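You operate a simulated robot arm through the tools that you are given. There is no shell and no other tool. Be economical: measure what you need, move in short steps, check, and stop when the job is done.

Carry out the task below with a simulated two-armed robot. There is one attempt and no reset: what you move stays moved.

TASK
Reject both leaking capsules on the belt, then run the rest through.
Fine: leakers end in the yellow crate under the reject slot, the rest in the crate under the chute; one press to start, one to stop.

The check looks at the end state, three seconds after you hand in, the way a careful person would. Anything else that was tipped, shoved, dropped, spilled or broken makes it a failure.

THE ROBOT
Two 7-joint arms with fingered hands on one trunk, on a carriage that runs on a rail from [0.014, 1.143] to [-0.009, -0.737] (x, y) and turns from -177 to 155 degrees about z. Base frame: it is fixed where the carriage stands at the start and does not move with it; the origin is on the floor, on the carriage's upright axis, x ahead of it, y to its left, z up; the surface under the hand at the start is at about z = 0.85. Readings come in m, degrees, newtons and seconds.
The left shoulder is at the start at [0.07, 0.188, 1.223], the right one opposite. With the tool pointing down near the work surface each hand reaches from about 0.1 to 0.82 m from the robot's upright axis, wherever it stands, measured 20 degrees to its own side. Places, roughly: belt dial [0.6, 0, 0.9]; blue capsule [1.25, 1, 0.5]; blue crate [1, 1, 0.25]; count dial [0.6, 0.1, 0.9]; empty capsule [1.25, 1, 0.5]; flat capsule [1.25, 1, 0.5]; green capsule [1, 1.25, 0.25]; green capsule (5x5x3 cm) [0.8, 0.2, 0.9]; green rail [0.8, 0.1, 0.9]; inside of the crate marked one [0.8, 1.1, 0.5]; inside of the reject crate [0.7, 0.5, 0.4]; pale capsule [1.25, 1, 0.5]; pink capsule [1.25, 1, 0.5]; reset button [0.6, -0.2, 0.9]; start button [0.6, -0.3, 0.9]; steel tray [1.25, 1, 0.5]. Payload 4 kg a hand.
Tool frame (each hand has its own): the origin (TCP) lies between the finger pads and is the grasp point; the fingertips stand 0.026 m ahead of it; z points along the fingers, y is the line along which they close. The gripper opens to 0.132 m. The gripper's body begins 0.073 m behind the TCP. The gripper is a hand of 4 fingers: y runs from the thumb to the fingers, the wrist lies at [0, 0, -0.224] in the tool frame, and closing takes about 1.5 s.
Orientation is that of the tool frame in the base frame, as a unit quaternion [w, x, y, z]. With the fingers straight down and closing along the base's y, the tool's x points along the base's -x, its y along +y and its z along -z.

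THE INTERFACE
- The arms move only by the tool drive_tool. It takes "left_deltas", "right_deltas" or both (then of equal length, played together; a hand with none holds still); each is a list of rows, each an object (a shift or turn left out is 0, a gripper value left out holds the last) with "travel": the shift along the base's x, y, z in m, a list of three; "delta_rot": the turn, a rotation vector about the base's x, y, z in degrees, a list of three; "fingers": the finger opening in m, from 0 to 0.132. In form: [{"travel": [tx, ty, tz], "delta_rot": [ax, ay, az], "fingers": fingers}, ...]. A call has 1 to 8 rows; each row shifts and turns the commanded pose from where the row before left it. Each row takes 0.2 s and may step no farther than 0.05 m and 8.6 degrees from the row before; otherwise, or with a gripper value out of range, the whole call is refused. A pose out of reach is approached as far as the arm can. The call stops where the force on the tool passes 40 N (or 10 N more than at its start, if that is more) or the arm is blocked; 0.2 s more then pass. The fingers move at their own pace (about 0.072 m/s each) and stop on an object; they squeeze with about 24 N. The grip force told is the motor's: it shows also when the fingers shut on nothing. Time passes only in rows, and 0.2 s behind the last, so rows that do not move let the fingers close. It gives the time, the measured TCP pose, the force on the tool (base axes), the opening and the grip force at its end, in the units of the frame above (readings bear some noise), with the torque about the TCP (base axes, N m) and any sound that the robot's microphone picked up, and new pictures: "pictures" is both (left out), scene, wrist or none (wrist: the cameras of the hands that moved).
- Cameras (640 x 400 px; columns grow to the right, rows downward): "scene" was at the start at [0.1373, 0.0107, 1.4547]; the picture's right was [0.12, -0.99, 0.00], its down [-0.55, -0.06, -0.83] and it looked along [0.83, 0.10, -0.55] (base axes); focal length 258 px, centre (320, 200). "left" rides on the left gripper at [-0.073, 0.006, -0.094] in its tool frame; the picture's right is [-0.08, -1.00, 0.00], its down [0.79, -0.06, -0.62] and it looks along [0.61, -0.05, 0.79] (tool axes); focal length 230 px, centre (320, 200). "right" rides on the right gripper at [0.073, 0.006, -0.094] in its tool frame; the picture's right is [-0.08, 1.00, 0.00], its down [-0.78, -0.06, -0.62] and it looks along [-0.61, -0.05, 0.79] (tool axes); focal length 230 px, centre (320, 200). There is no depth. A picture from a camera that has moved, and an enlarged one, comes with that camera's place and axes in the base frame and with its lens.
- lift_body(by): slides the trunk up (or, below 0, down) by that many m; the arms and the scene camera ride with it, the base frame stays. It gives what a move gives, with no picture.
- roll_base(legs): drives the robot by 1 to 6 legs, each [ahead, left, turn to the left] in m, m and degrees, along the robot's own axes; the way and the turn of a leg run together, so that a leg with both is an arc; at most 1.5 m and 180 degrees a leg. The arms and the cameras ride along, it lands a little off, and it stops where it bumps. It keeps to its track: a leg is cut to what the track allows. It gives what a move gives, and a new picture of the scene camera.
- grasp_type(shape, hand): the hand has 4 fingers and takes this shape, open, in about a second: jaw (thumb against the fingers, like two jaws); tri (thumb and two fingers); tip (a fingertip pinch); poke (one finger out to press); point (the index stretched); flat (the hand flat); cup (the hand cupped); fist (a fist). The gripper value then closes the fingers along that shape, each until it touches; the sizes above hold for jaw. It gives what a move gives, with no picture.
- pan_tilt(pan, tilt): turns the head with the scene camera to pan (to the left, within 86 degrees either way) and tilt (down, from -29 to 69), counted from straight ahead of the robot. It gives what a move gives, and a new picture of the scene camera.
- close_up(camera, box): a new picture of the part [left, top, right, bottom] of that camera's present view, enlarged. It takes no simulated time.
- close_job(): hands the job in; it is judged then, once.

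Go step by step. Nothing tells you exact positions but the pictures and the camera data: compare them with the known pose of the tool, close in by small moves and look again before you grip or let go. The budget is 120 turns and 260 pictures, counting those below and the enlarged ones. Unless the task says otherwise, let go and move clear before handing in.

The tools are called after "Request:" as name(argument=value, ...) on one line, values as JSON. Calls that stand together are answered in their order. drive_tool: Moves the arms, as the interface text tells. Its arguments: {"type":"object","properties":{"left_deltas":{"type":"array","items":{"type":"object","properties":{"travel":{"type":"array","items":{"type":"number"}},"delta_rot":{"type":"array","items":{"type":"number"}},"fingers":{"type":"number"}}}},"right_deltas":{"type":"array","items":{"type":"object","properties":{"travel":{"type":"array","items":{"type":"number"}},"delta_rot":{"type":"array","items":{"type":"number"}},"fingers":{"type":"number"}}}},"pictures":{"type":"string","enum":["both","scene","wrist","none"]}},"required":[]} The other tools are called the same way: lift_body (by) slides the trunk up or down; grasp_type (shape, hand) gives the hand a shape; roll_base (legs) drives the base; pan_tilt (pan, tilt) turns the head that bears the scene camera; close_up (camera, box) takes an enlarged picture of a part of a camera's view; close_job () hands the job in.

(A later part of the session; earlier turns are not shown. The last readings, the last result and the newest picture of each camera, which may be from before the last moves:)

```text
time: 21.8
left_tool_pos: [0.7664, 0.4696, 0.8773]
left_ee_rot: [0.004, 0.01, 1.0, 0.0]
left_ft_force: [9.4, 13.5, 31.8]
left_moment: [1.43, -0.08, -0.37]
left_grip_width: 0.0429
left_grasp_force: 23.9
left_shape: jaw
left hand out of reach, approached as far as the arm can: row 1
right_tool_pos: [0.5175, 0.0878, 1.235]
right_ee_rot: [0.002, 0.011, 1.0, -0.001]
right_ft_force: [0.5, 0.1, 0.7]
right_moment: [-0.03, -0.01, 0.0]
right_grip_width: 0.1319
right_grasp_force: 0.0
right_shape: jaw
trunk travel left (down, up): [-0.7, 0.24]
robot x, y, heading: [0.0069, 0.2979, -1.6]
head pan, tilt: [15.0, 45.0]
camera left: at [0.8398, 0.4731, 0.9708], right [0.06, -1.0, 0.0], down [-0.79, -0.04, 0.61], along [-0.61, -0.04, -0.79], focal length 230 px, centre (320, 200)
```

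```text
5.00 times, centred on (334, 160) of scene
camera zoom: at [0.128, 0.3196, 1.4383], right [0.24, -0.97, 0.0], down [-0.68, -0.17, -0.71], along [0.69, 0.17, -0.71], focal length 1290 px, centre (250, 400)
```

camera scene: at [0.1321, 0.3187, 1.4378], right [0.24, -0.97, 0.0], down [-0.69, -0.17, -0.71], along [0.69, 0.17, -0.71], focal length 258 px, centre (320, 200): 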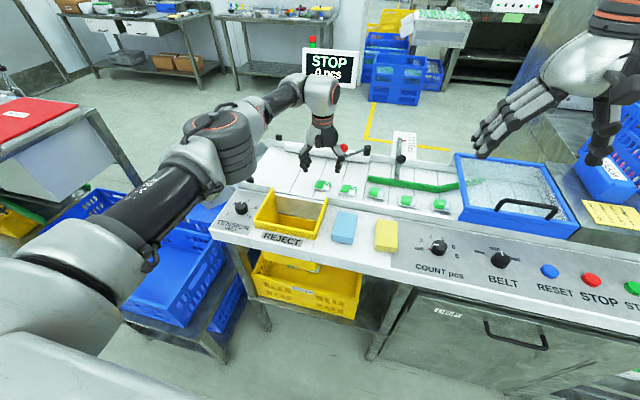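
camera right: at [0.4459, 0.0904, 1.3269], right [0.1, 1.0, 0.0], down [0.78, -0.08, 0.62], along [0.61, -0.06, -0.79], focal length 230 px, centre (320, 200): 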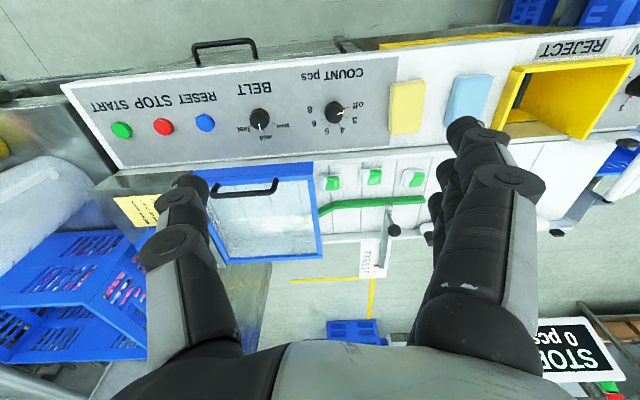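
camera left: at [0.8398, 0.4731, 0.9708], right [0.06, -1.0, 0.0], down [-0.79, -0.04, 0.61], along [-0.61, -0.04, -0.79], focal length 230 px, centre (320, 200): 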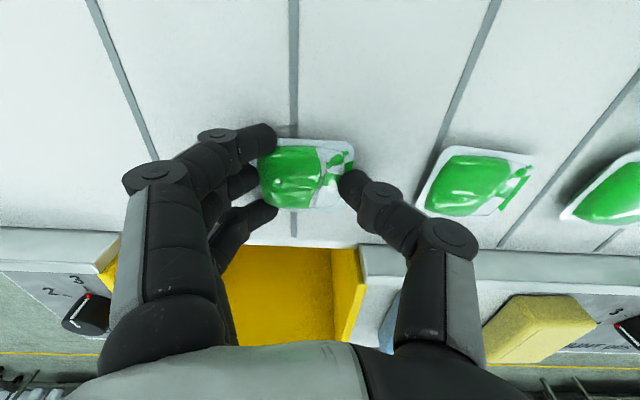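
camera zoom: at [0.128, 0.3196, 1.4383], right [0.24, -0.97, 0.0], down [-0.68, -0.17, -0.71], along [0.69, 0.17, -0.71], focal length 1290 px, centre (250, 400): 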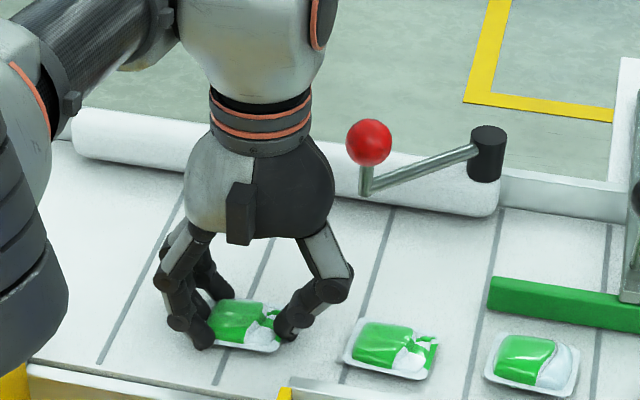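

It's gripped (width 0.043). Lift straight up and check.

Request:
drive_tool(left_deltas=[{"travel": [0, 0, 0.01], "fingers": 0.03}, {"travel": [0, 0, 0.03]}, {"travel": [0, 0, 0.03]}, {"travel": [0, 0, 0.03]}, {}], pictures="wrist")

Request:
close_up(camera="scene", box=[270, 100, 398, 180])

```text
time: 23.0
left_tool_pos: [0.7677, 0.4687, 0.9738]
left_ee_rot: [0.0, 0.01, 1.0, 0.0]
left_ft_force: [-0.6, 0.4, -0.1]
left_moment: [0.02, 0.0, 0.0]
left_grip_width: 0.0398
left_grasp_force: 24.2
left_shape: jaw
right_tool_pos: [0.5201, 0.0866, 1.2344]
right_ee_rot: [-0.001, 0.01, 1.0, 0.0]
right_ft_force: [0.2, -0.6, 0.6]
right_moment: [0.02, -0.04, 0.0]
right_grip_width: 0.1317
right_grasp_force: 0.0
right_shape: jaw
trunk travel left (down, up): [-0.7, 0.24]
robot x, y, heading: [0.0014, 0.3011, -1.2]
head pan, tilt: [15.0, 45.0]
camera left: at [0.8424, 0.4731, 1.0686], right [0.06, -1.0, 0.0], down [-0.79, -0.04, 0.62], along [-0.62, -0.04, -0.79], focal length 230 px, centre (320, 200)
```

left: 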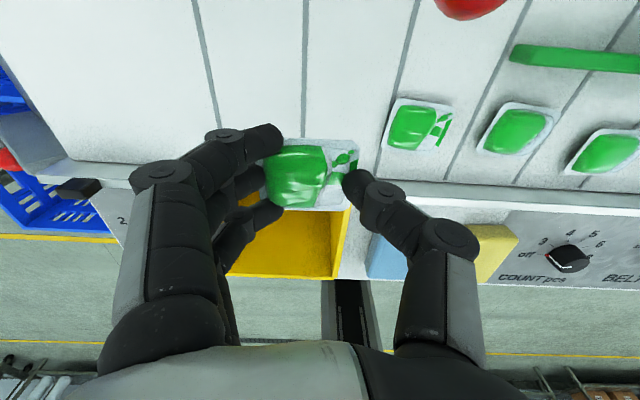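

```text
5.00 times, centred on (334, 140) of scene
camera zoom: at [0.1315, 0.3191, 1.4379], right [0.24, -0.97, 0.0], down [-0.69, -0.17, -0.71], along [0.69, 0.17, -0.71], focal length 1290 px, centre (250, 500)
```

zoom: 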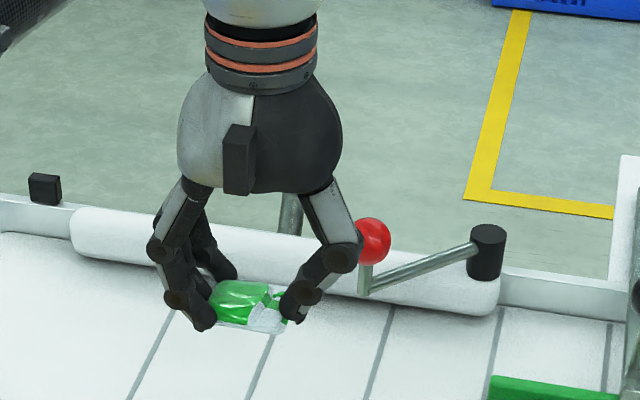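

Leaker 1 is held. Carry it over the reject slot.

Request:
drive_tool(left_deltas=[{"travel": [-0.03, 0.01, 0.01]}, {"travel": [-0.04, 0.01, 0]}, {"travel": [-0.04, 0.015, 0]}, {"travel": [-0.045, 0.015, 0]}, {}], pictures="both")

Request:
close_up(camera="scene", box=[230, 150, 358, 230])

```text
time: 24.2
left_tool_pos: [0.6133, 0.5175, 0.9816]
left_ee_rot: [0.001, 0.01, 1.0, 0.001]
left_ft_force: [0.5, 0.0, -0.8]
left_moment: [0.02, 0.0, -0.02]
left_grip_width: 0.0399
left_grasp_force: 24.7
left_shape: jaw
right_tool_pos: [0.5207, 0.0858, 1.2328]
right_ee_rot: [-0.001, 0.01, 1.0, 0.001]
right_ft_force: [-0.4, -0.5, -0.1]
right_moment: [0.01, 0.01, -0.01]
right_grip_width: 0.1321
right_grasp_force: 0.0
right_shape: jaw
trunk travel left (down, up): [-0.7, 0.24]
robot x, y, heading: [0.0041, 0.2994, -1.0]
head pan, tilt: [15.0, 45.0]
camera scene: at [0.133, 0.3176, 1.4377], right [0.24, -0.97, 0.0], down [-0.69, -0.17, -0.71], along [0.69, 0.17, -0.71], focal length 258 px, centre (320, 200)
camera left: at [0.6858, 0.5217, 1.0752], right [0.06, -1.0, 0.0], down [-0.79, -0.05, 0.62], along [-0.62, -0.03, -0.79], focal length 230 px, centre (320, 200)
```

scene: 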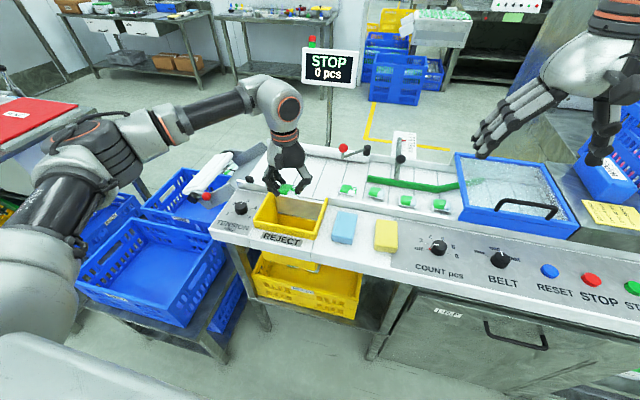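
left: 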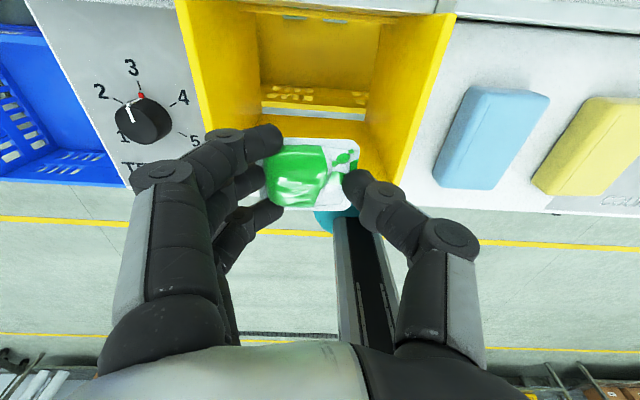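

```text
5.00 times, centred on (294, 190) of scene
camera zoom: at [0.133, 0.3176, 1.4377], right [0.24, -0.97, 0.0], down [-0.69, -0.17, -0.71], along [0.69, 0.17, -0.71], focal length 1290 px, centre (450, 250)
```

zoom: 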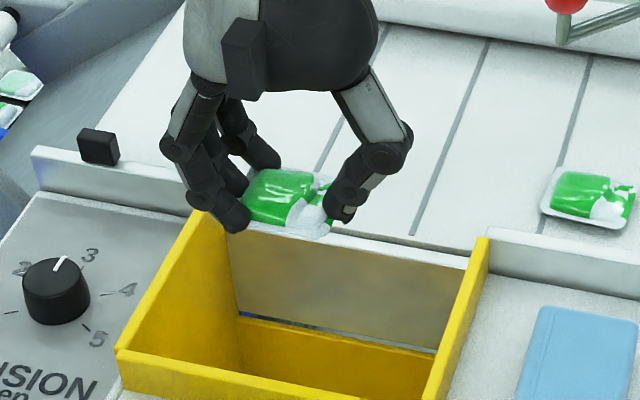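

Well centred over the slot. Lower into it and release.

Request:
drive_tool(left_deltas=[{"travel": [0, 0.006, -0.03]}, {"travel": [0, 0, -0.03]}, {"travel": [0, 0, -0.02]}, {}, {"fingers": 0.09}, {}, {}, {}], pictures="both")

Request:
close_up(camera="scene", box=[220, 160, 380, 320])

```text
time: 26.0
left_tool_pos: [0.6128, 0.5228, 0.904]
left_ee_rot: [0.001, 0.01, 1.0, 0.0]
left_ft_force: [0.0, -0.3, 0.2]
left_moment: [0.0, -0.01, 0.03]
left_grip_width: 0.0898
left_grasp_force: 0.0
left_shape: jaw
right_tool_pos: [0.5192, 0.0863, 1.2325]
right_ee_rot: [0.0, 0.01, 1.0, 0.0]
right_ft_force: [-0.1, 0.5, -0.4]
right_moment: [-0.03, 0.02, 0.0]
right_grip_width: 0.1318
right_grasp_force: 0.0
right_shape: jaw
trunk travel left (down, up): [-0.7, 0.24]
robot x, y, heading: [0.0051, 0.304, -1.2]
head pan, tilt: [15.0, 45.0]
camera scene: at [0.1318, 0.3188, 1.4378], right [0.24, -0.97, 0.0], down [-0.69, -0.17, -0.71], along [0.69, 0.17, -0.71], focal length 258 px, centre (320, 200)
camera left: at [0.6866, 0.5273, 0.9982], right [0.06, -1.0, 0.0], down [-0.79, -0.04, 0.62], along [-0.61, -0.03, -0.79], focal length 230 px, centre (320, 200)
```

scene: 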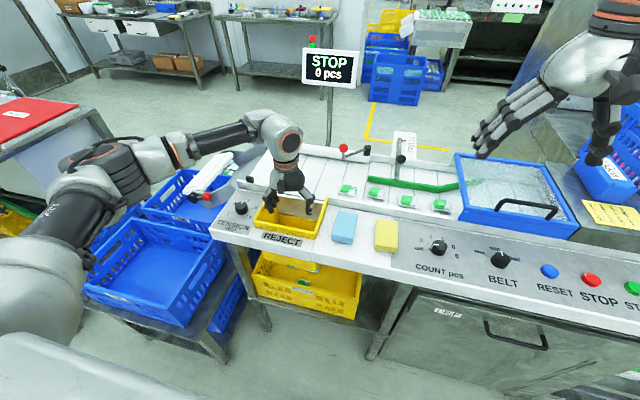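
left: 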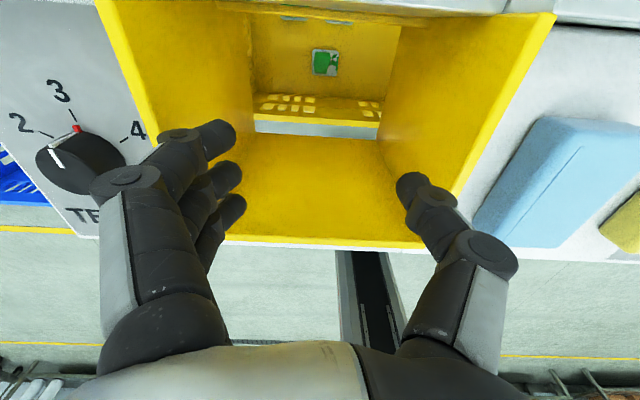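

```text
2.50 times, centred on (300, 240) of scene
camera zoom: at [0.1318, 0.3188, 1.4378], right [0.24, -0.97, 0.0], down [-0.69, -0.17, -0.71], along [0.69, 0.17, -0.71], focal length 645 px, centre (370, 100)
```

zoom: 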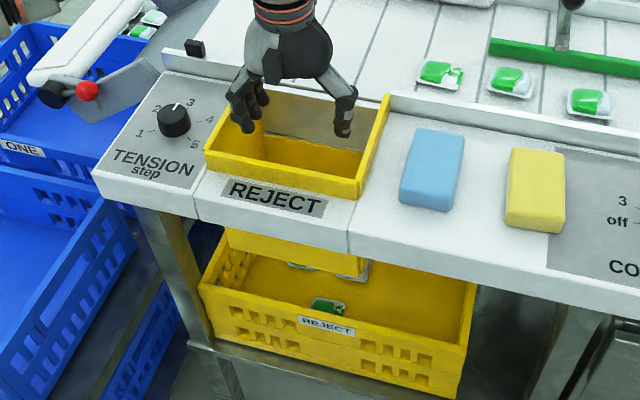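

Leaker 1 lies in the yellow crate. Now leaker 2.

Request:
drive_tool(left_deltas=[{"travel": [0, 0, 0.04]}, {"travel": [0, 0, 0.04]}, {"travel": [0.03, -0.03, 0]}, {"travel": [0.03, -0.03, 0]}, {"travel": [0.03, -0.03, 0]}, {"travel": [0.035, -0.03, 0], "fingers": 0.072}, {"travel": [0.032, -0.027, -0.02]}, {"travel": [0, 0, -0.03]}], pictures="wrist")

Request:
close_up(camera="scene", box=[280, 120, 408, 200])

```text
time: 27.8
left_tool_pos: [0.7608, 0.3888, 0.9376]
left_ee_rot: [0.0, 0.011, 1.0, -0.001]
left_ft_force: [-0.3, 0.1, 0.1]
left_moment: [-0.05, 0.01, 0.03]
left_grip_width: 0.0725
left_grasp_force: 0.1
left_shape: jaw
left hand out of reach, approached as far as the arm can: row 7
right_tool_pos: [0.5207, 0.0905, 1.2346]
right_ee_rot: [0.0, 0.01, 1.0, -0.001]
right_ft_force: [0.0, 0.8, 0.3]
right_moment: [-0.03, 0.03, -0.02]
right_grip_width: 0.1319
right_grasp_force: 0.1
right_shape: jaw
trunk travel left (down, up): [-0.7, 0.24]
robot x, y, heading: [0.0023, 0.3002, -1.0]
head pan, tilt: [15.0, 45.0]
camera left: at [0.8356, 0.3938, 1.0318], right [0.06, -1.0, 0.0], down [-0.79, -0.04, 0.61], along [-0.61, -0.04, -0.79], focal length 230 px, centre (320, 200)
```

left: 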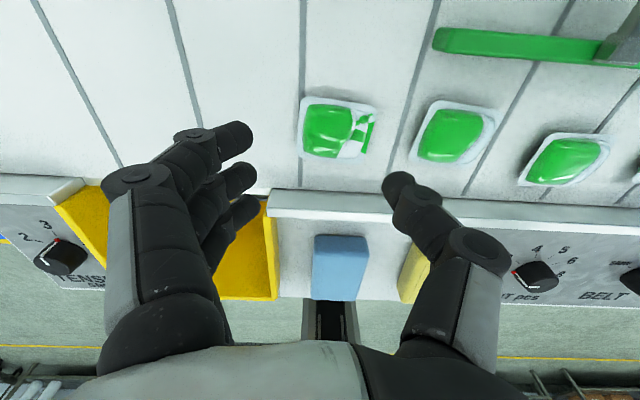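

```text
5.00 times, centred on (344, 160) of scene
camera zoom: at [0.1327, 0.3225, 1.4378], right [0.24, -0.97, 0.0], down [-0.69, -0.17, -0.71], along [0.69, 0.17, -0.71], focal length 1290 px, centre (200, 400)
```

zoom: 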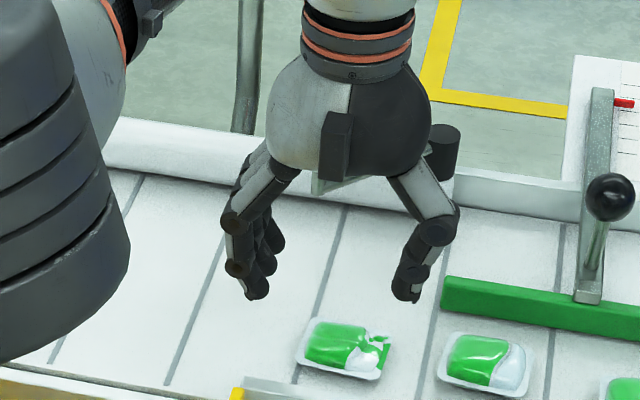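

Reach is tight here; I'll raise the hand, pull back, and slide the base ~0.12 m right so the target lies in front of the left shoulder.

Request:
drive_tool(left_deltas=[{"travel": [-0.02, 0.01, 0.04]}, {"travel": [-0.03, 0.03, 0.04]}, {"travel": [0, 0.04, 0.02]}, {}], pictures="none")

Request:
roll_base(legs=[[0, -0.12, 1]])

```text
refused: row 2 steps farther than a row can; nothing moved
```

```text
time: 29.0
left_tool_pos: [0.7583, 0.277, 0.9385]
left_ee_rot: [0.001, 0.003, 1.0, -0.001]
left_ft_force: [-0.5, 0.0, -0.3]
left_moment: [0.0, -0.02, 0.03]
left_grip_width: 0.0721
left_grasp_force: 0.1
left_shape: jaw
right_tool_pos: [0.5214, -0.025, 1.2337]
right_ee_rot: [0.0, 0.003, 1.0, -0.001]
right_ft_force: [-0.4, -0.4, -0.2]
right_moment: [-0.03, 0.01, -0.01]
right_grip_width: 0.1316
right_grasp_force: 0.1
right_shape: jaw
trunk travel left (down, up): [-0.7, 0.24]
robot x, y, heading: [0.0017, 0.1775, -0.3]
head pan, tilt: [15.0, 45.0]
camera scene: at [0.13, 0.2007, 1.4378], right [0.25, -0.97, 0.0], down [-0.68, -0.18, -0.71], along [0.68, 0.18, -0.71], focal length 258 px, centre (320, 200)
```

scene: 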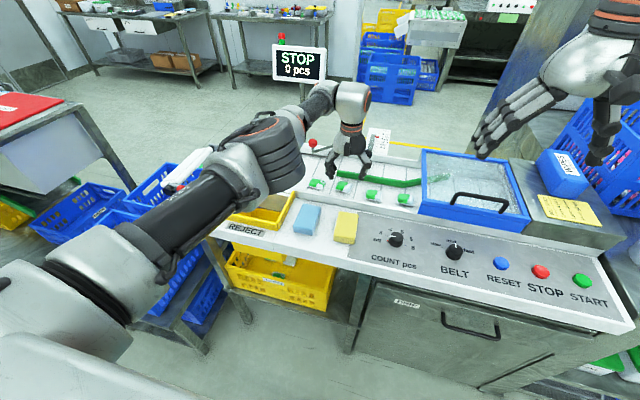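

The arm move was refused, so the hand slid sideways at z 0.94 – no force felt. I'll check nothing was touched.

Request:
close_up(camera="scene", box=[290, 110, 450, 210])

Request:
close_up(camera="left", box=[0, 0, 640, 400])

```text
4.00 times, centred on (370, 160) of scene
camera zoom: at [0.13, 0.2007, 1.4378], right [0.25, -0.97, 0.0], down [-0.68, -0.18, -0.71], along [0.68, 0.18, -0.71], focal length 1032 px, centre (120, 360)
```

zoom: 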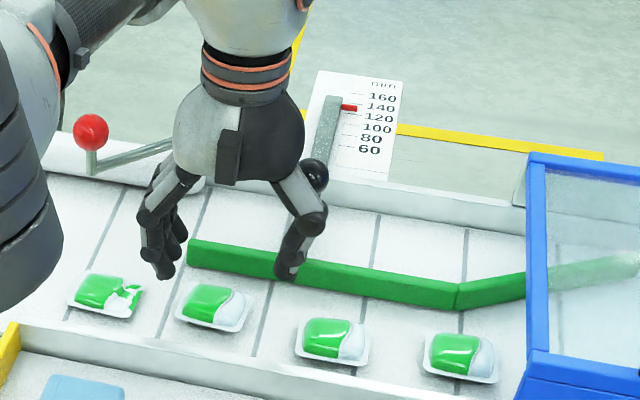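

```text
1.00 times, centred on (320, 200) of left (not enlarged: the box is as wide or as high as the picture)
camera zoom: at [0.8321, 0.2828, 1.0324], right [0.07, -1.0, 0.0], down [-0.79, -0.06, 0.61], along [-0.61, -0.05, -0.79], focal length 230 px, centre (320, 200)
```

zoom: 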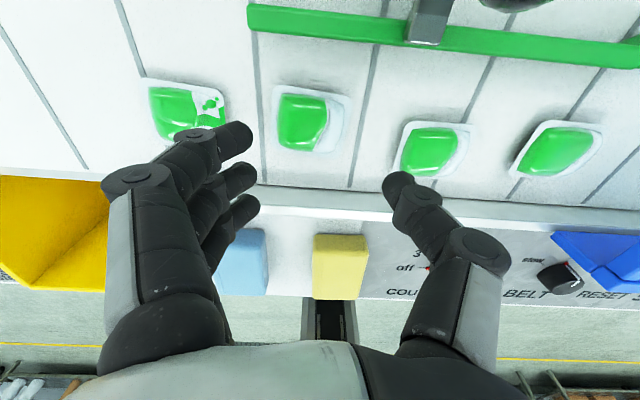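

Nothing disturbed. Move over leaker 2 at (0.772, 0.378).

Request:
drive_tool(left_deltas=[{"travel": [0, 0.02, 0.02]}, {"travel": [0.006, 0.04, 0]}, {"travel": [0.006, 0.04, 0]}, {"travel": [0, 0, -0.03]}, {"travel": [0, 0, -0.02]}, {}], pictures="wrist")

Request:
close_up(camera="scene", box=[270, 110, 430, 210])

```text
time: 30.4
left_tool_pos: [0.7709, 0.3779, 0.9108]
left_ee_rot: [0.002, 0.002, 1.0, 0.0]
left_ft_force: [-0.6, -0.5, 0.2]
left_moment: [-0.02, 0.02, -0.03]
left_grip_width: 0.0721
left_grasp_force: 0.0
left_shape: jaw
right_tool_pos: [0.5216, -0.027, 1.2346]
right_ee_rot: [0.0, 0.002, 1.0, 0.001]
right_ft_force: [0.2, 0.1, -0.1]
right_moment: [0.01, 0.01, -0.01]
right_grip_width: 0.1319
right_grasp_force: 0.0
right_shape: jaw
trunk travel left (down, up): [-0.7, 0.24]
robot x, y, heading: [0.0042, 0.1771, -0.4]
head pan, tilt: [15.0, 45.0]
camera left: at [0.8442, 0.3842, 1.0045], right [0.07, -1.0, 0.0], down [-0.79, -0.06, 0.61], along [-0.61, -0.05, -0.79], focal length 230 px, centre (320, 200)
```

left: 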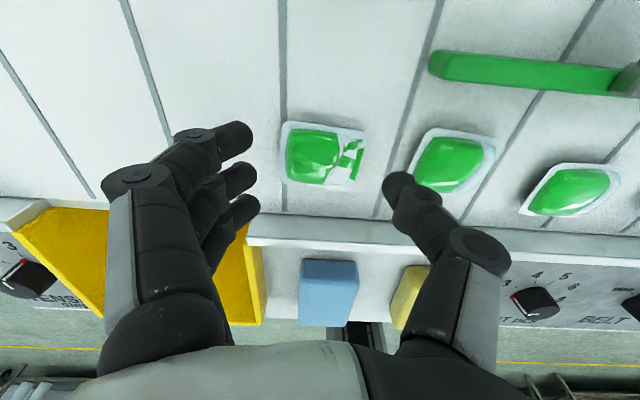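

```text
4.00 times, centred on (350, 160) of scene
camera zoom: at [0.1296, 0.1994, 1.4379], right [0.25, -0.97, 0.0], down [-0.68, -0.18, -0.71], along [0.68, 0.18, -0.71], focal length 1032 px, centre (200, 360)
```

zoom: 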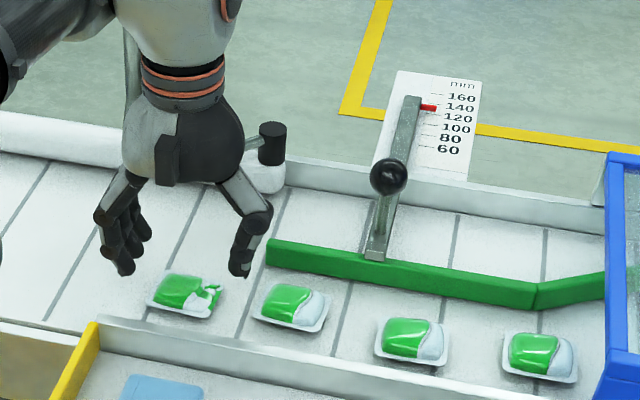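

Request:
drive_tool(left_deltas=[{"travel": [0, 0, -0.02]}, {"travel": [0, 0, -0.011]}, {}], pictures="wrist")

Request:
close_up(camera="scene", box=[270, 110, 430, 210])

```text
time: 31.2
left_tool_pos: [0.7688, 0.3739, 0.8902]
left_ee_rot: [0.002, 0.003, 1.0, 0.001]
left_ft_force: [-0.1, 0.4, 0.4]
left_moment: [-0.02, -0.01, -0.02]
left_grip_width: 0.072
left_grasp_force: 0.0
left_shape: jaw
left hand out of reach, approached as far as the arm can: row 2
right_tool_pos: [0.5223, -0.0268, 1.2339]
right_ee_rot: [0.001, 0.003, 1.0, 0.0]
right_ft_force: [-0.2, -0.9, 0.2]
right_moment: [0.0, -0.03, -0.02]
right_grip_width: 0.132
right_grasp_force: 0.1
right_shape: jaw
trunk travel left (down, up): [-0.7, 0.24]
robot x, y, heading: [0.0036, 0.1756, -0.3]
head pan, tilt: [15.0, 45.0]
camera left: at [0.8426, 0.3785, 0.9847], right [0.07, -1.0, 0.0], down [-0.79, -0.06, 0.61], along [-0.61, -0.04, -0.79], focal length 230 px, centre (320, 200)
```

left: 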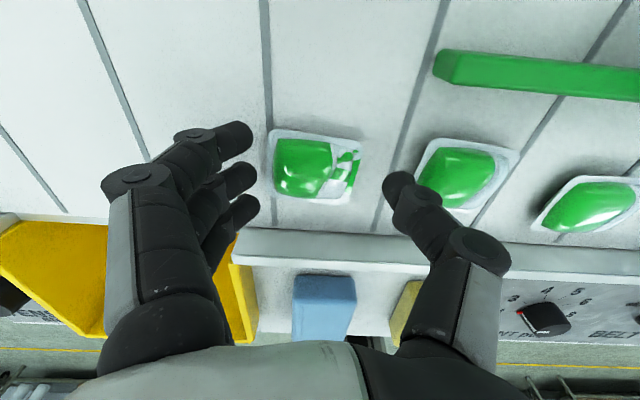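

```text
4.00 times, centred on (350, 160) of scene
camera zoom: at [0.13, 0.1987, 1.4378], right [0.25, -0.97, 0.0], down [-0.68, -0.18, -0.71], along [0.68, 0.18, -0.71], focal length 1032 px, centre (200, 360)
```

zoom: 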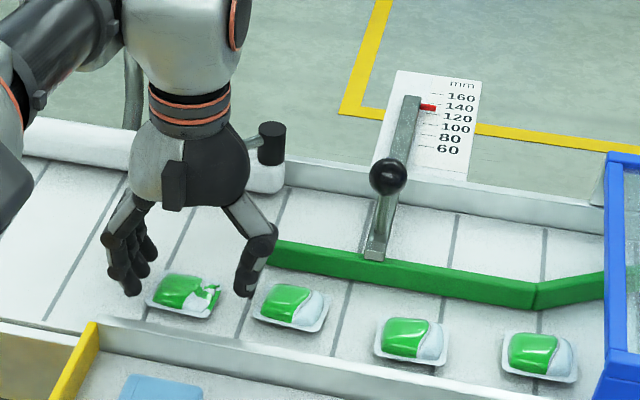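

Slightly short on reach; I'll raise the hand and lower the trunk 0.1 m to bring the shoulder level with the wrist.

Request:
drive_tool(left_deltas=[{"travel": [0, 0, 0.03]}, {"travel": [0, 0, 0.04]}, {"travel": [0, 0, 0.04]}, {"travel": [0, 0, 0.01]}, {}], pictures="none")

```text
time: 32.4
left_tool_pos: [0.7701, 0.3742, 0.9967]
left_ee_rot: [0.001, 0.002, 1.0, 0.0]
left_ft_force: [0.7, -0.1, -0.6]
left_moment: [0.01, -0.02, 0.01]
left_grip_width: 0.0723
left_grasp_force: 0.0
left_shape: jaw
right_tool_pos: [0.521, -0.0276, 1.2333]
right_ee_rot: [0.0, 0.003, 1.0, 0.0]
right_ft_force: [-0.4, 0.0, -0.2]
right_moment: [0.02, -0.02, -0.03]
right_grip_width: 0.1319
right_grasp_force: 0.2
right_shape: jaw
trunk travel left (down, up): [-0.7, 0.24]
robot x, y, heading: [0.0014, 0.1778, 0.1]
head pan, tilt: [15.0, 45.0]
```

Request:
lift_body(by=-0.08)

Request:
close_up(camera="left", box=[0, 0, 640, 400])

Request:
close_up(camera="scene", box=[270, 80, 430, 180])

```text
time: 33.6
left_tool_pos: [0.7701, 0.376, 0.918]
left_ee_rot: [0.002, 0.003, 1.0, 0.0]
left_ft_force: [-0.2, 0.2, 0.8]
left_moment: [-0.01, 0.03, 0.05]
left_grip_width: 0.0721
left_grasp_force: 0.1
left_shape: jaw
right_tool_pos: [0.5206, -0.027, 1.1543]
right_ee_rot: [0.0, 0.003, 1.0, 0.0]
right_ft_force: [-0.6, -0.4, 0.1]
right_moment: [0.02, 0.01, 0.01]
right_grip_width: 0.132
right_grasp_force: 0.1
right_shape: jaw
trunk travel left (down, up): [-0.62, 0.32]
robot x, y, heading: [0.0041, 0.1792, -0.2]
head pan, tilt: [15.0, 45.0]
```

```text
1.00 times, centred on (320, 200) of left (not enlarged: the box is as wide or as high as the picture)
camera zoom: at [0.8429, 0.3798, 1.0114], right [0.07, -1.0, 0.0], down [-0.79, -0.06, 0.61], along [-0.61, -0.04, -0.79], focal length 230 px, centre (320, 200)
```

zoom: 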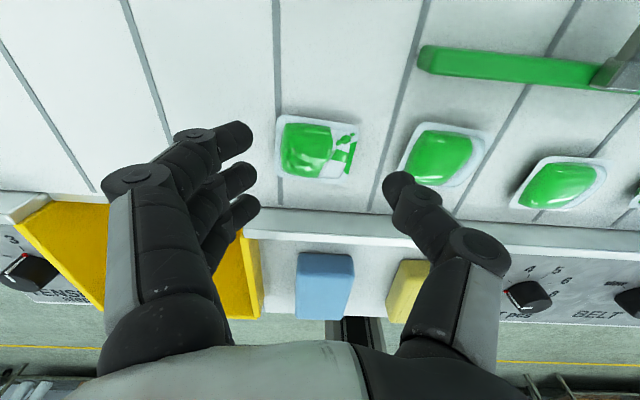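

```text
4.00 times, centred on (350, 130) of scene
camera zoom: at [0.1296, 0.1988, 1.3579], right [0.25, -0.97, 0.0], down [-0.68, -0.18, -0.71], along [0.68, 0.18, -0.71], focal length 1032 px, centre (200, 480)
```

zoom: 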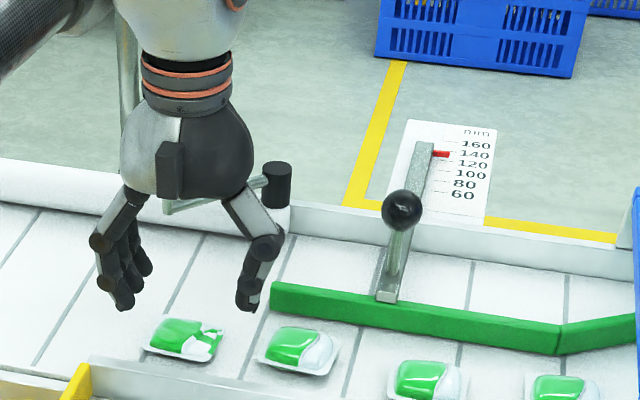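

Request:
drive_tool(left_deltas=[{"travel": [0.001, 0.002, -0.02]}, {"travel": [0, 0, -0.02]}, {}], pictures="wrist")

Request:
close_up(camera="scene", box=[270, 80, 430, 180])

```text
time: 34.4
left_tool_pos: [0.769, 0.3749, 0.8774]
left_ee_rot: [0.003, 0.002, 1.0, 0.0]
left_ft_force: [1.1, 0.8, 8.3]
left_moment: [0.41, 0.02, -0.08]
left_grip_width: 0.0722
left_grasp_force: 0.1
left_shape: jaw
right_tool_pos: [0.5203, -0.0279, 1.1538]
right_ee_rot: [-0.001, 0.002, 1.0, 0.0]
right_ft_force: [0.0, 0.3, 0.0]
right_moment: [0.0, -0.01, -0.01]
right_grip_width: 0.132
right_grasp_force: 0.0
right_shape: jaw
trunk travel left (down, up): [-0.62, 0.32]
robot x, y, heading: [0.0029, 0.1774, -0.6]
head pan, tilt: [15.0, 45.0]
camera left: at [0.8429, 0.3809, 0.9712], right [0.07, -1.0, 0.0], down [-0.79, -0.06, 0.61], along [-0.61, -0.04, -0.79], focal length 230 px, centre (320, 200)
```

left: 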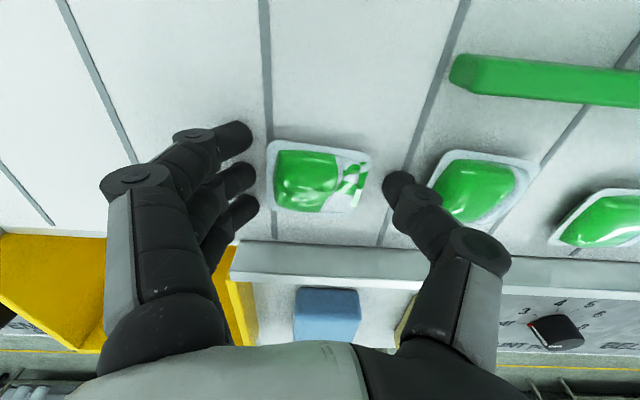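

```text
4.00 times, centred on (350, 130) of scene
camera zoom: at [0.129, 0.1985, 1.3581], right [0.25, -0.97, 0.0], down [-0.68, -0.18, -0.71], along [0.68, 0.18, -0.71], focal length 1032 px, centre (200, 480)
```

zoom: 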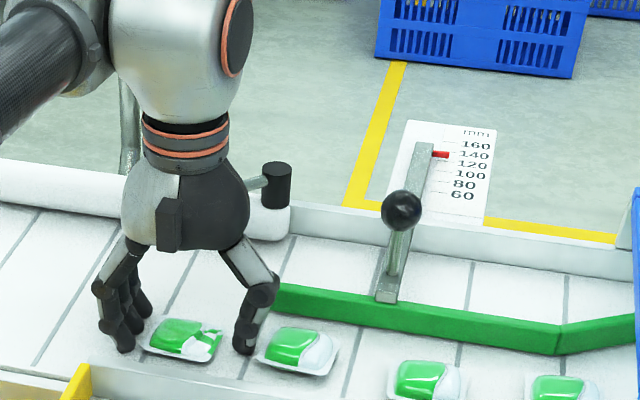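

The tips just touch the belt. I back off 3 mm and close.

Request:
drive_tool(left_deltas=[{"travel": [0, 0, 0.003]}, {"fingers": 0.03}, {}, {}, {}, {}, {"travel": [0, 0, 0.01]}], pictures="wrist")

Request:
close_up(camera="scene", box=[270, 80, 430, 180])

```text
time: 36.0
left_tool_pos: [0.7708, 0.3773, 0.8904]
left_ee_rot: [0.002, 0.002, 1.0, 0.0]
left_ft_force: [0.1, -0.7, 1.1]
left_moment: [0.03, 0.04, 0.0]
left_grip_width: 0.0323
left_grasp_force: 24.8
left_shape: jaw
right_tool_pos: [0.5209, -0.0273, 1.1542]
right_ee_rot: [0.0, 0.002, 1.0, -0.001]
right_ft_force: [-0.1, 0.5, 0.7]
right_moment: [-0.03, -0.02, -0.01]
right_grip_width: 0.132
right_grasp_force: 0.1
right_shape: jaw
trunk travel left (down, up): [-0.62, 0.32]
robot x, y, heading: [0.0067, 0.1784, -0.3]
head pan, tilt: [15.0, 45.0]
camera left: at [0.8437, 0.3819, 0.9834], right [0.07, -1.0, 0.0], down [-0.79, -0.06, 0.61], along [-0.61, -0.04, -0.79], focal length 230 px, centre (320, 200)
```

left: 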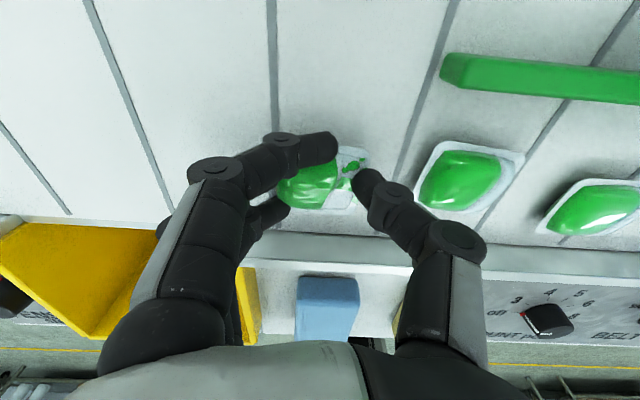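

```text
4.00 times, centred on (350, 130) of scene
camera zoom: at [0.1297, 0.1989, 1.3578], right [0.25, -0.97, 0.0], down [-0.68, -0.18, -0.71], along [0.68, 0.18, -0.71], focal length 1032 px, centre (200, 480)
```

zoom: 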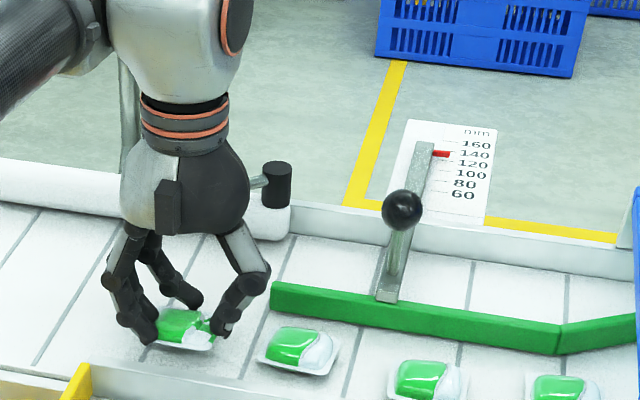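

Request:
drive_tool(left_deltas=[{"travel": [0, 0, 0.02]}, {"travel": [0, 0, 0.03]}, {"travel": [0, 0, 0.03]}, {}], pictures="wrist")

Request:
close_up(camera="scene", box=[270, 60, 430, 180])

```text
time: 37.0
left_tool_pos: [0.7721, 0.3774, 0.9707]
left_ee_rot: [0.001, 0.002, 1.0, 0.0]
left_ft_force: [-0.2, 0.2, 0.0]
left_moment: [0.0, 0.02, -0.03]
left_grip_width: 0.0316
left_grasp_force: 24.5
left_shape: jaw
right_tool_pos: [0.5219, -0.0267, 1.1533]
right_ee_rot: [0.0, 0.002, 1.0, -0.001]
right_ft_force: [0.2, -0.1, -0.1]
right_moment: [0.0, -0.04, 0.0]
right_grip_width: 0.1316
right_grasp_force: 0.0
right_shape: jaw
trunk travel left (down, up): [-0.62, 0.32]
robot x, y, heading: [0.0008, 0.1753, -0.3]
head pan, tilt: [15.0, 45.0]
camera left: at [0.8453, 0.3826, 1.0645], right [0.07, -1.0, 0.0], down [-0.79, -0.06, 0.61], along [-0.61, -0.05, -0.79], focal length 230 px, centre (320, 200)
```

left: 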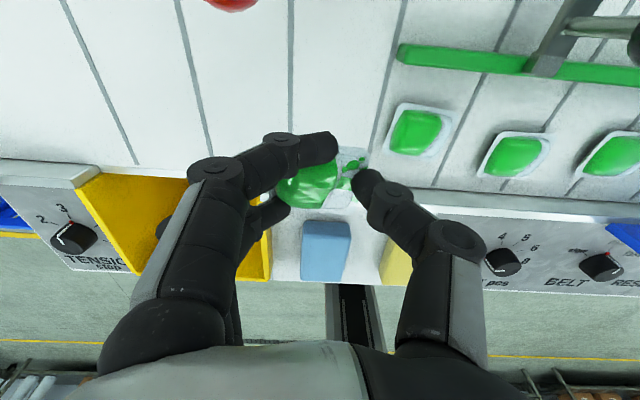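

```text
3.33 times, centred on (350, 120) of scene
camera zoom: at [0.1305, 0.1993, 1.3578], right [0.25, -0.97, 0.0], down [-0.68, -0.18, -0.71], along [0.68, 0.18, -0.71], focal length 860 px, centre (220, 467)
```

zoom: 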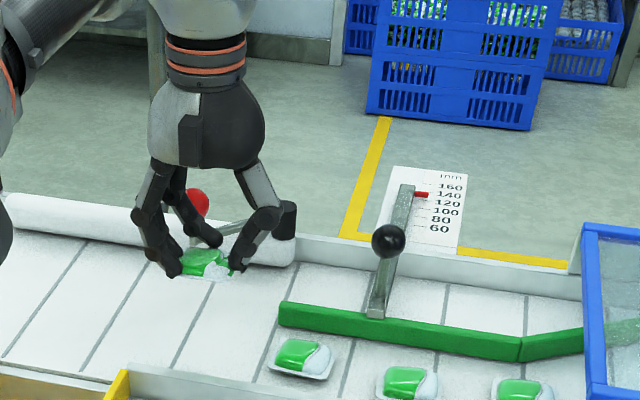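

Held. Carry leaker 2 to the slot gently.

Request:
drive_tool(left_deltas=[{"travel": [-0.02, 0.018, 0.01]}, {"travel": [-0.025, 0.022, 0]}, {"travel": [-0.025, 0.022, 0]}, {"travel": [-0.025, 0.022, 0]}, {"travel": [-0.025, 0.022, 0]}, {"travel": [-0.025, 0.022, 0]}, {"travel": [-0.014, 0.018, 0]}, {}], pictures="wrist")

Request:
close_up(camera="scene", box=[180, 80, 340, 240])

```text
time: 38.8
left_tool_pos: [0.6134, 0.5248, 0.9804]
left_ee_rot: [0.001, 0.002, 1.0, 0.001]
left_ft_force: [0.2, 0.3, 0.7]
left_moment: [0.02, 0.01, -0.01]
left_grip_width: 0.0317
left_grasp_force: 24.4
left_shape: jaw
right_tool_pos: [0.5215, -0.0271, 1.1532]
right_ee_rot: [0.0, 0.003, 1.0, 0.0]
right_ft_force: [0.2, 0.1, -0.3]
right_moment: [0.02, -0.02, -0.03]
right_grip_width: 0.132
right_grasp_force: 0.0
right_shape: jaw
trunk travel left (down, up): [-0.62, 0.32]
robot x, y, heading: [0.0037, 0.1757, -0.5]
head pan, tilt: [15.0, 45.0]
camera left: at [0.6874, 0.5289, 1.0745], right [0.07, -1.0, 0.0], down [-0.79, -0.06, 0.61], along [-0.61, -0.04, -0.79], focal length 230 px, centre (320, 200)
```

left: 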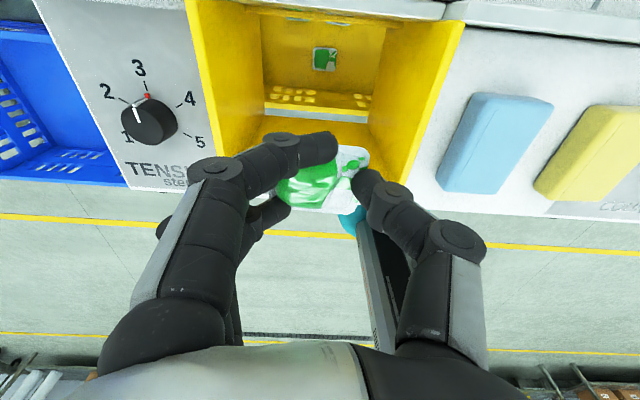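

```text
2.50 times, centred on (260, 160) of scene
camera zoom: at [0.1303, 0.1982, 1.3578], right [0.25, -0.97, 0.0], down [-0.68, -0.18, -0.71], along [0.68, 0.18, -0.71], focal length 645 px, centre (470, 300)
```

zoom: 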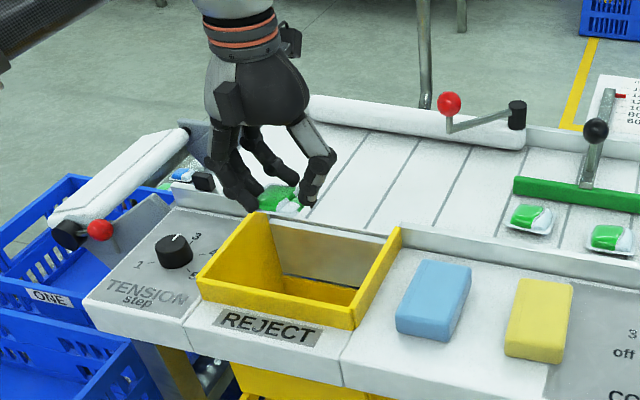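

Request:
drive_tool(left_deltas=[{"travel": [0, 0, -0.03]}, {"travel": [0, 0, -0.03]}, {"travel": [0, 0, -0.02]}, {}, {"fingers": 0.09}, {}, {}, {}], pictures="both")

```text
time: 40.6
left_tool_pos: [0.6133, 0.5237, 0.9005]
left_ee_rot: [0.002, 0.003, 1.0, 0.0]
left_ft_force: [-0.7, 0.3, -0.2]
left_moment: [-0.02, -0.01, -0.02]
left_grip_width: 0.0897
left_grasp_force: 0.0
left_shape: jaw
right_tool_pos: [0.5224, -0.0272, 1.1542]
right_ee_rot: [0.0, 0.003, 1.0, 0.001]
right_ft_force: [0.5, 1.0, 0.0]
right_moment: [0.01, 0.03, -0.03]
right_grip_width: 0.1321
right_grasp_force: 0.0
right_shape: jaw
trunk travel left (down, up): [-0.62, 0.32]
robot x, y, heading: [0.0027, 0.1788, -0.0]
head pan, tilt: [15.0, 45.0]
camera scene: at [0.13, 0.1989, 1.3578], right [0.25, -0.97, 0.0], down [-0.68, -0.18, -0.71], along [0.68, 0.18, -0.71], focal length 258 px, centre (320, 200)
camera left: at [0.686, 0.5286, 0.9949], right [0.07, -1.0, 0.0], down [-0.79, -0.06, 0.61], along [-0.61, -0.04, -0.79], focal length 230 px, centre (320, 200)
```

scene: 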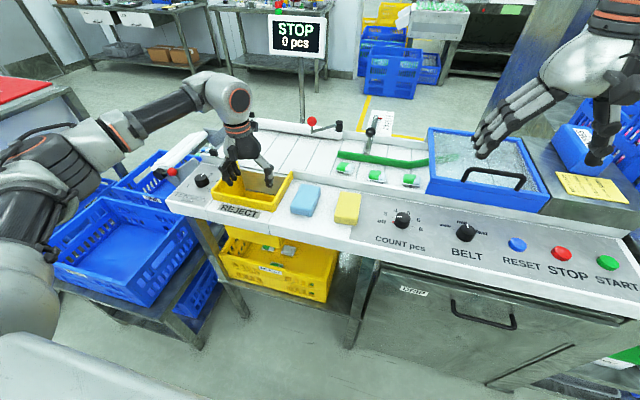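
left: 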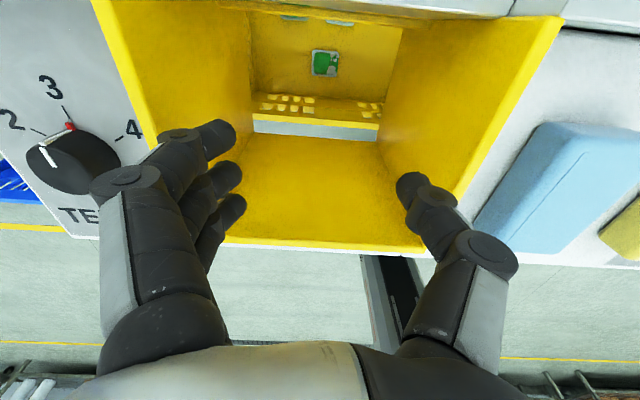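

Request:
close_up(camera="scene", box=[200, 220, 344, 310])

Request:
close_up(camera="left", box=[220, 0, 460, 150])

```text
4.44 times, centred on (272, 265) of scene
camera zoom: at [0.13, 0.1989, 1.3578], right [0.25, -0.97, 0.0], down [-0.68, -0.18, -0.71], along [0.68, 0.18, -0.71], focal length 1147 px, centre (533, -89)
```

zoom: 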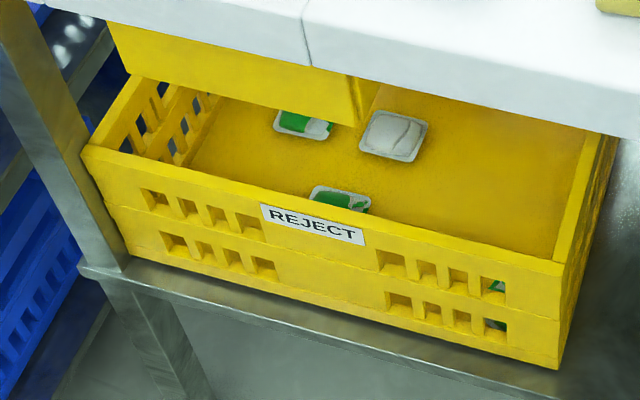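

```text
2.67 times, centred on (340, 75) of left
camera zoom: at [0.686, 0.5286, 0.9949], right [0.07, -1.0, 0.0], down [-0.79, -0.06, 0.61], along [-0.61, -0.04, -0.79], focal length 614 px, centre (267, 533)
```

zoom: 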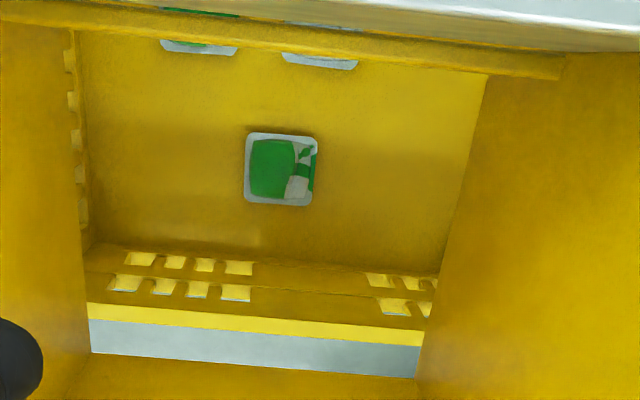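

Both leakers are in the yellow crate (the second rolled to the near right corner, seen through the slots). Now I retract the left hand and shape the right hand for pressing.

Request:
drive_tool(left_deltas=[{"travel": [0, 0, 0.045]}, {"travel": [0, 0, 0.045]}, {"travel": [0, 0, 0.045]}, {"travel": [-0.03, 0.03, 0.02]}, {"travel": [-0.03, 0.035, 0]}, {"travel": [-0.03, 0.035, 0]}, {"travel": [-0.03, 0.035, 0]}, {"travel": [-0.03, 0.035, 0]}], right_deltas=[{}, {}, {"travel": [0.01, -0.04, 0]}, {"travel": [0.01, -0.04, 0]}, {"travel": [0.01, -0.04, 0]}, {"travel": [0.01, -0.04, 0]}, {"travel": [0.01, -0.04, 0]}, {"travel": [0.01, -0.04, 0]}], pictures="none")

Request:
grasp_type(shape="poke", hand="right")

Request:
pan_tilt(pan=-20, tilt=45)

Request:
close_up(camera="right", box=[0, 0, 640, 400])

```text
time: 42.4
left_tool_pos: [0.4643, 0.6944, 1.058]
left_ee_rot: [0.002, 0.003, 1.0, 0.0]
left_ft_force: [0.1, 0.5, 0.2]
left_moment: [0.01, -0.04, -0.02]
left_grip_width: 0.0894
left_grasp_force: 0.0
left_shape: jaw
right_tool_pos: [0.583, -0.2684, 1.1545]
right_ee_rot: [0.001, 0.003, 1.0, 0.0]
right_ft_force: [0.0, 0.0, 0.4]
right_moment: [0.02, -0.05, 0.0]
right_grip_width: 0.132
right_grasp_force: 0.0
right_shape: jaw
trunk travel left (down, up): [-0.62, 0.32]
robot x, y, heading: [0.0047, 0.1796, -0.3]
head pan, tilt: [15.0, 45.0]
```

```text
time: 43.3
left_tool_pos: [0.4647, 0.6931, 1.0578]
left_ee_rot: [0.002, 0.003, 1.0, 0.0]
left_ft_force: [-0.8, -0.4, -0.2]
left_moment: [0.01, -0.01, 0.01]
left_grip_width: 0.0897
left_grasp_force: 0.1
left_shape: jaw
right_tool_pos: [0.5838, -0.2669, 1.1554]
right_ee_rot: [0.0, 0.002, 1.0, 0.0]
right_ft_force: [0.2, -0.6, 0.8]
right_moment: [0.02, 0.0, -0.01]
right_grip_width: 0.0
right_grasp_force: 0.0
right_shape: poke
trunk travel left (down, up): [-0.62, 0.32]
robot x, y, heading: [0.0046, 0.1813, -0.4]
head pan, tilt: [15.0, 45.0]
```

```text
time: 44.3
left_tool_pos: [0.4655, 0.6928, 1.0563]
left_ee_rot: [0.002, 0.003, 1.0, 0.0]
left_ft_force: [0.0, -0.1, -0.3]
left_moment: [-0.03, -0.05, 0.02]
left_grip_width: 0.0897
left_grasp_force: 0.0
left_shape: jaw
right_tool_pos: [0.5849, -0.2674, 1.1543]
right_ee_rot: [0.0, 0.003, 1.0, 0.0]
right_ft_force: [0.2, 0.2, 0.1]
right_moment: [0.02, -0.03, -0.02]
right_grip_width: 0.0002
right_grasp_force: 0.1
right_shape: poke
trunk travel left (down, up): [-0.62, 0.32]
robot x, y, heading: [-0.0001, 0.1762, -0.3]
head pan, tilt: [-20.0, 45.0]
camera scene: at [0.1276, 0.1501, 1.3579], right [-0.35, -0.94, 0.0], down [-0.66, 0.24, -0.71], along [0.66, -0.24, -0.71], focal length 258 px, centre (320, 200)
```

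scene: 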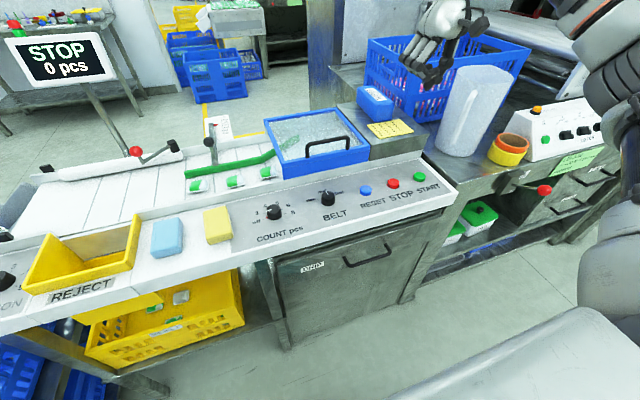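

```text
1.00 times, centred on (320, 200) of right (not enlarged: the box is as wide or as high as the picture)
camera zoom: at [0.5101, -0.2616, 1.2479], right [0.08, 1.0, 0.0], down [0.78, -0.07, 0.62], along [0.61, -0.05, -0.79], focal length 230 px, centre (320, 200)
```

zoom: 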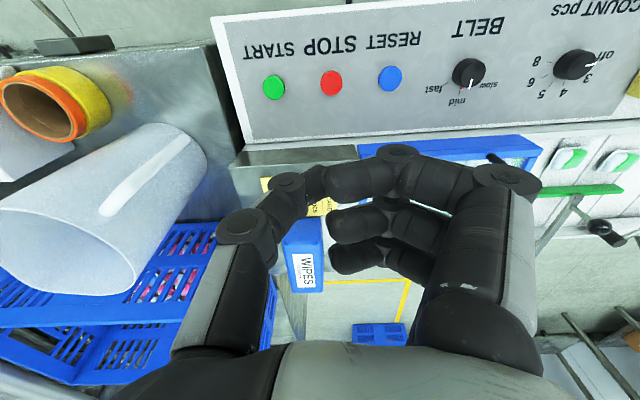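

Request:
close_up(camera="scene", box=[370, 0, 530, 100])

Request:
close_up(camera="scene", box=[330, 140, 474, 230])

Request:
close_up(camera="right", box=[220, 40, 428, 170])

```text
4.00 times, centred on (450, 50) of scene
camera zoom: at [0.1276, 0.1501, 1.3579], right [-0.35, -0.94, 0.0], down [-0.66, 0.24, -0.71], along [0.66, -0.24, -0.71], focal length 1032 px, centre (-200, 800)
```

zoom: 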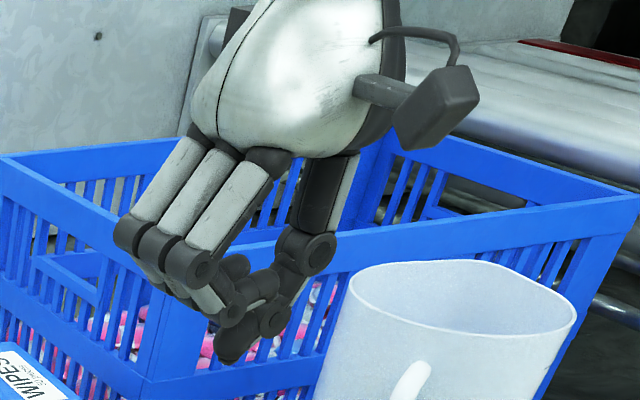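

```text
4.44 times, centred on (402, 185) of scene
camera zoom: at [0.1276, 0.1501, 1.3579], right [-0.35, -0.94, 0.0], down [-0.66, 0.24, -0.71], along [0.66, -0.24, -0.71], focal length 1147 px, centre (-44, 267)
```

zoom: 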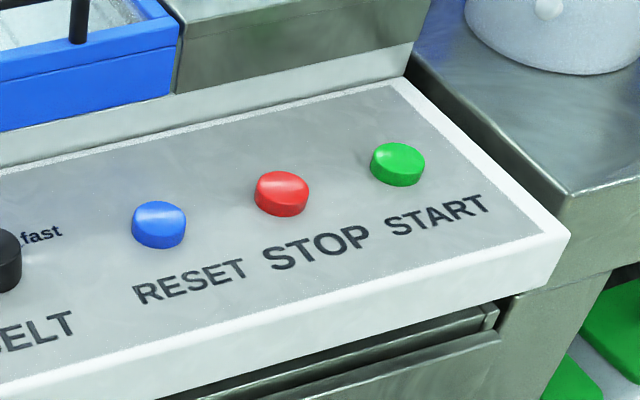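

```text
3.08 times, centred on (324, 105) of right
camera zoom: at [0.5101, -0.2616, 1.2479], right [0.08, 1.0, 0.0], down [0.78, -0.07, 0.62], along [0.61, -0.05, -0.79], focal length 708 px, centre (308, 492)
```

zoom: 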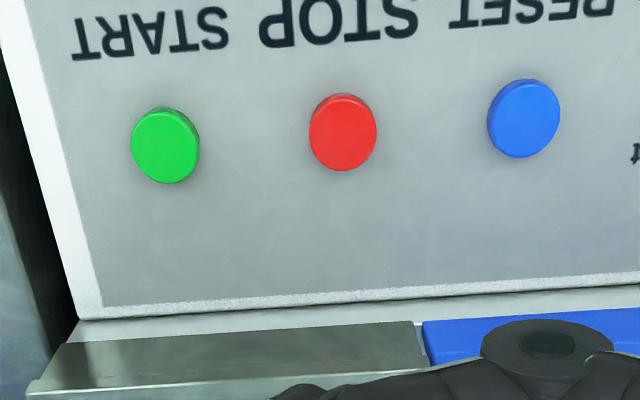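

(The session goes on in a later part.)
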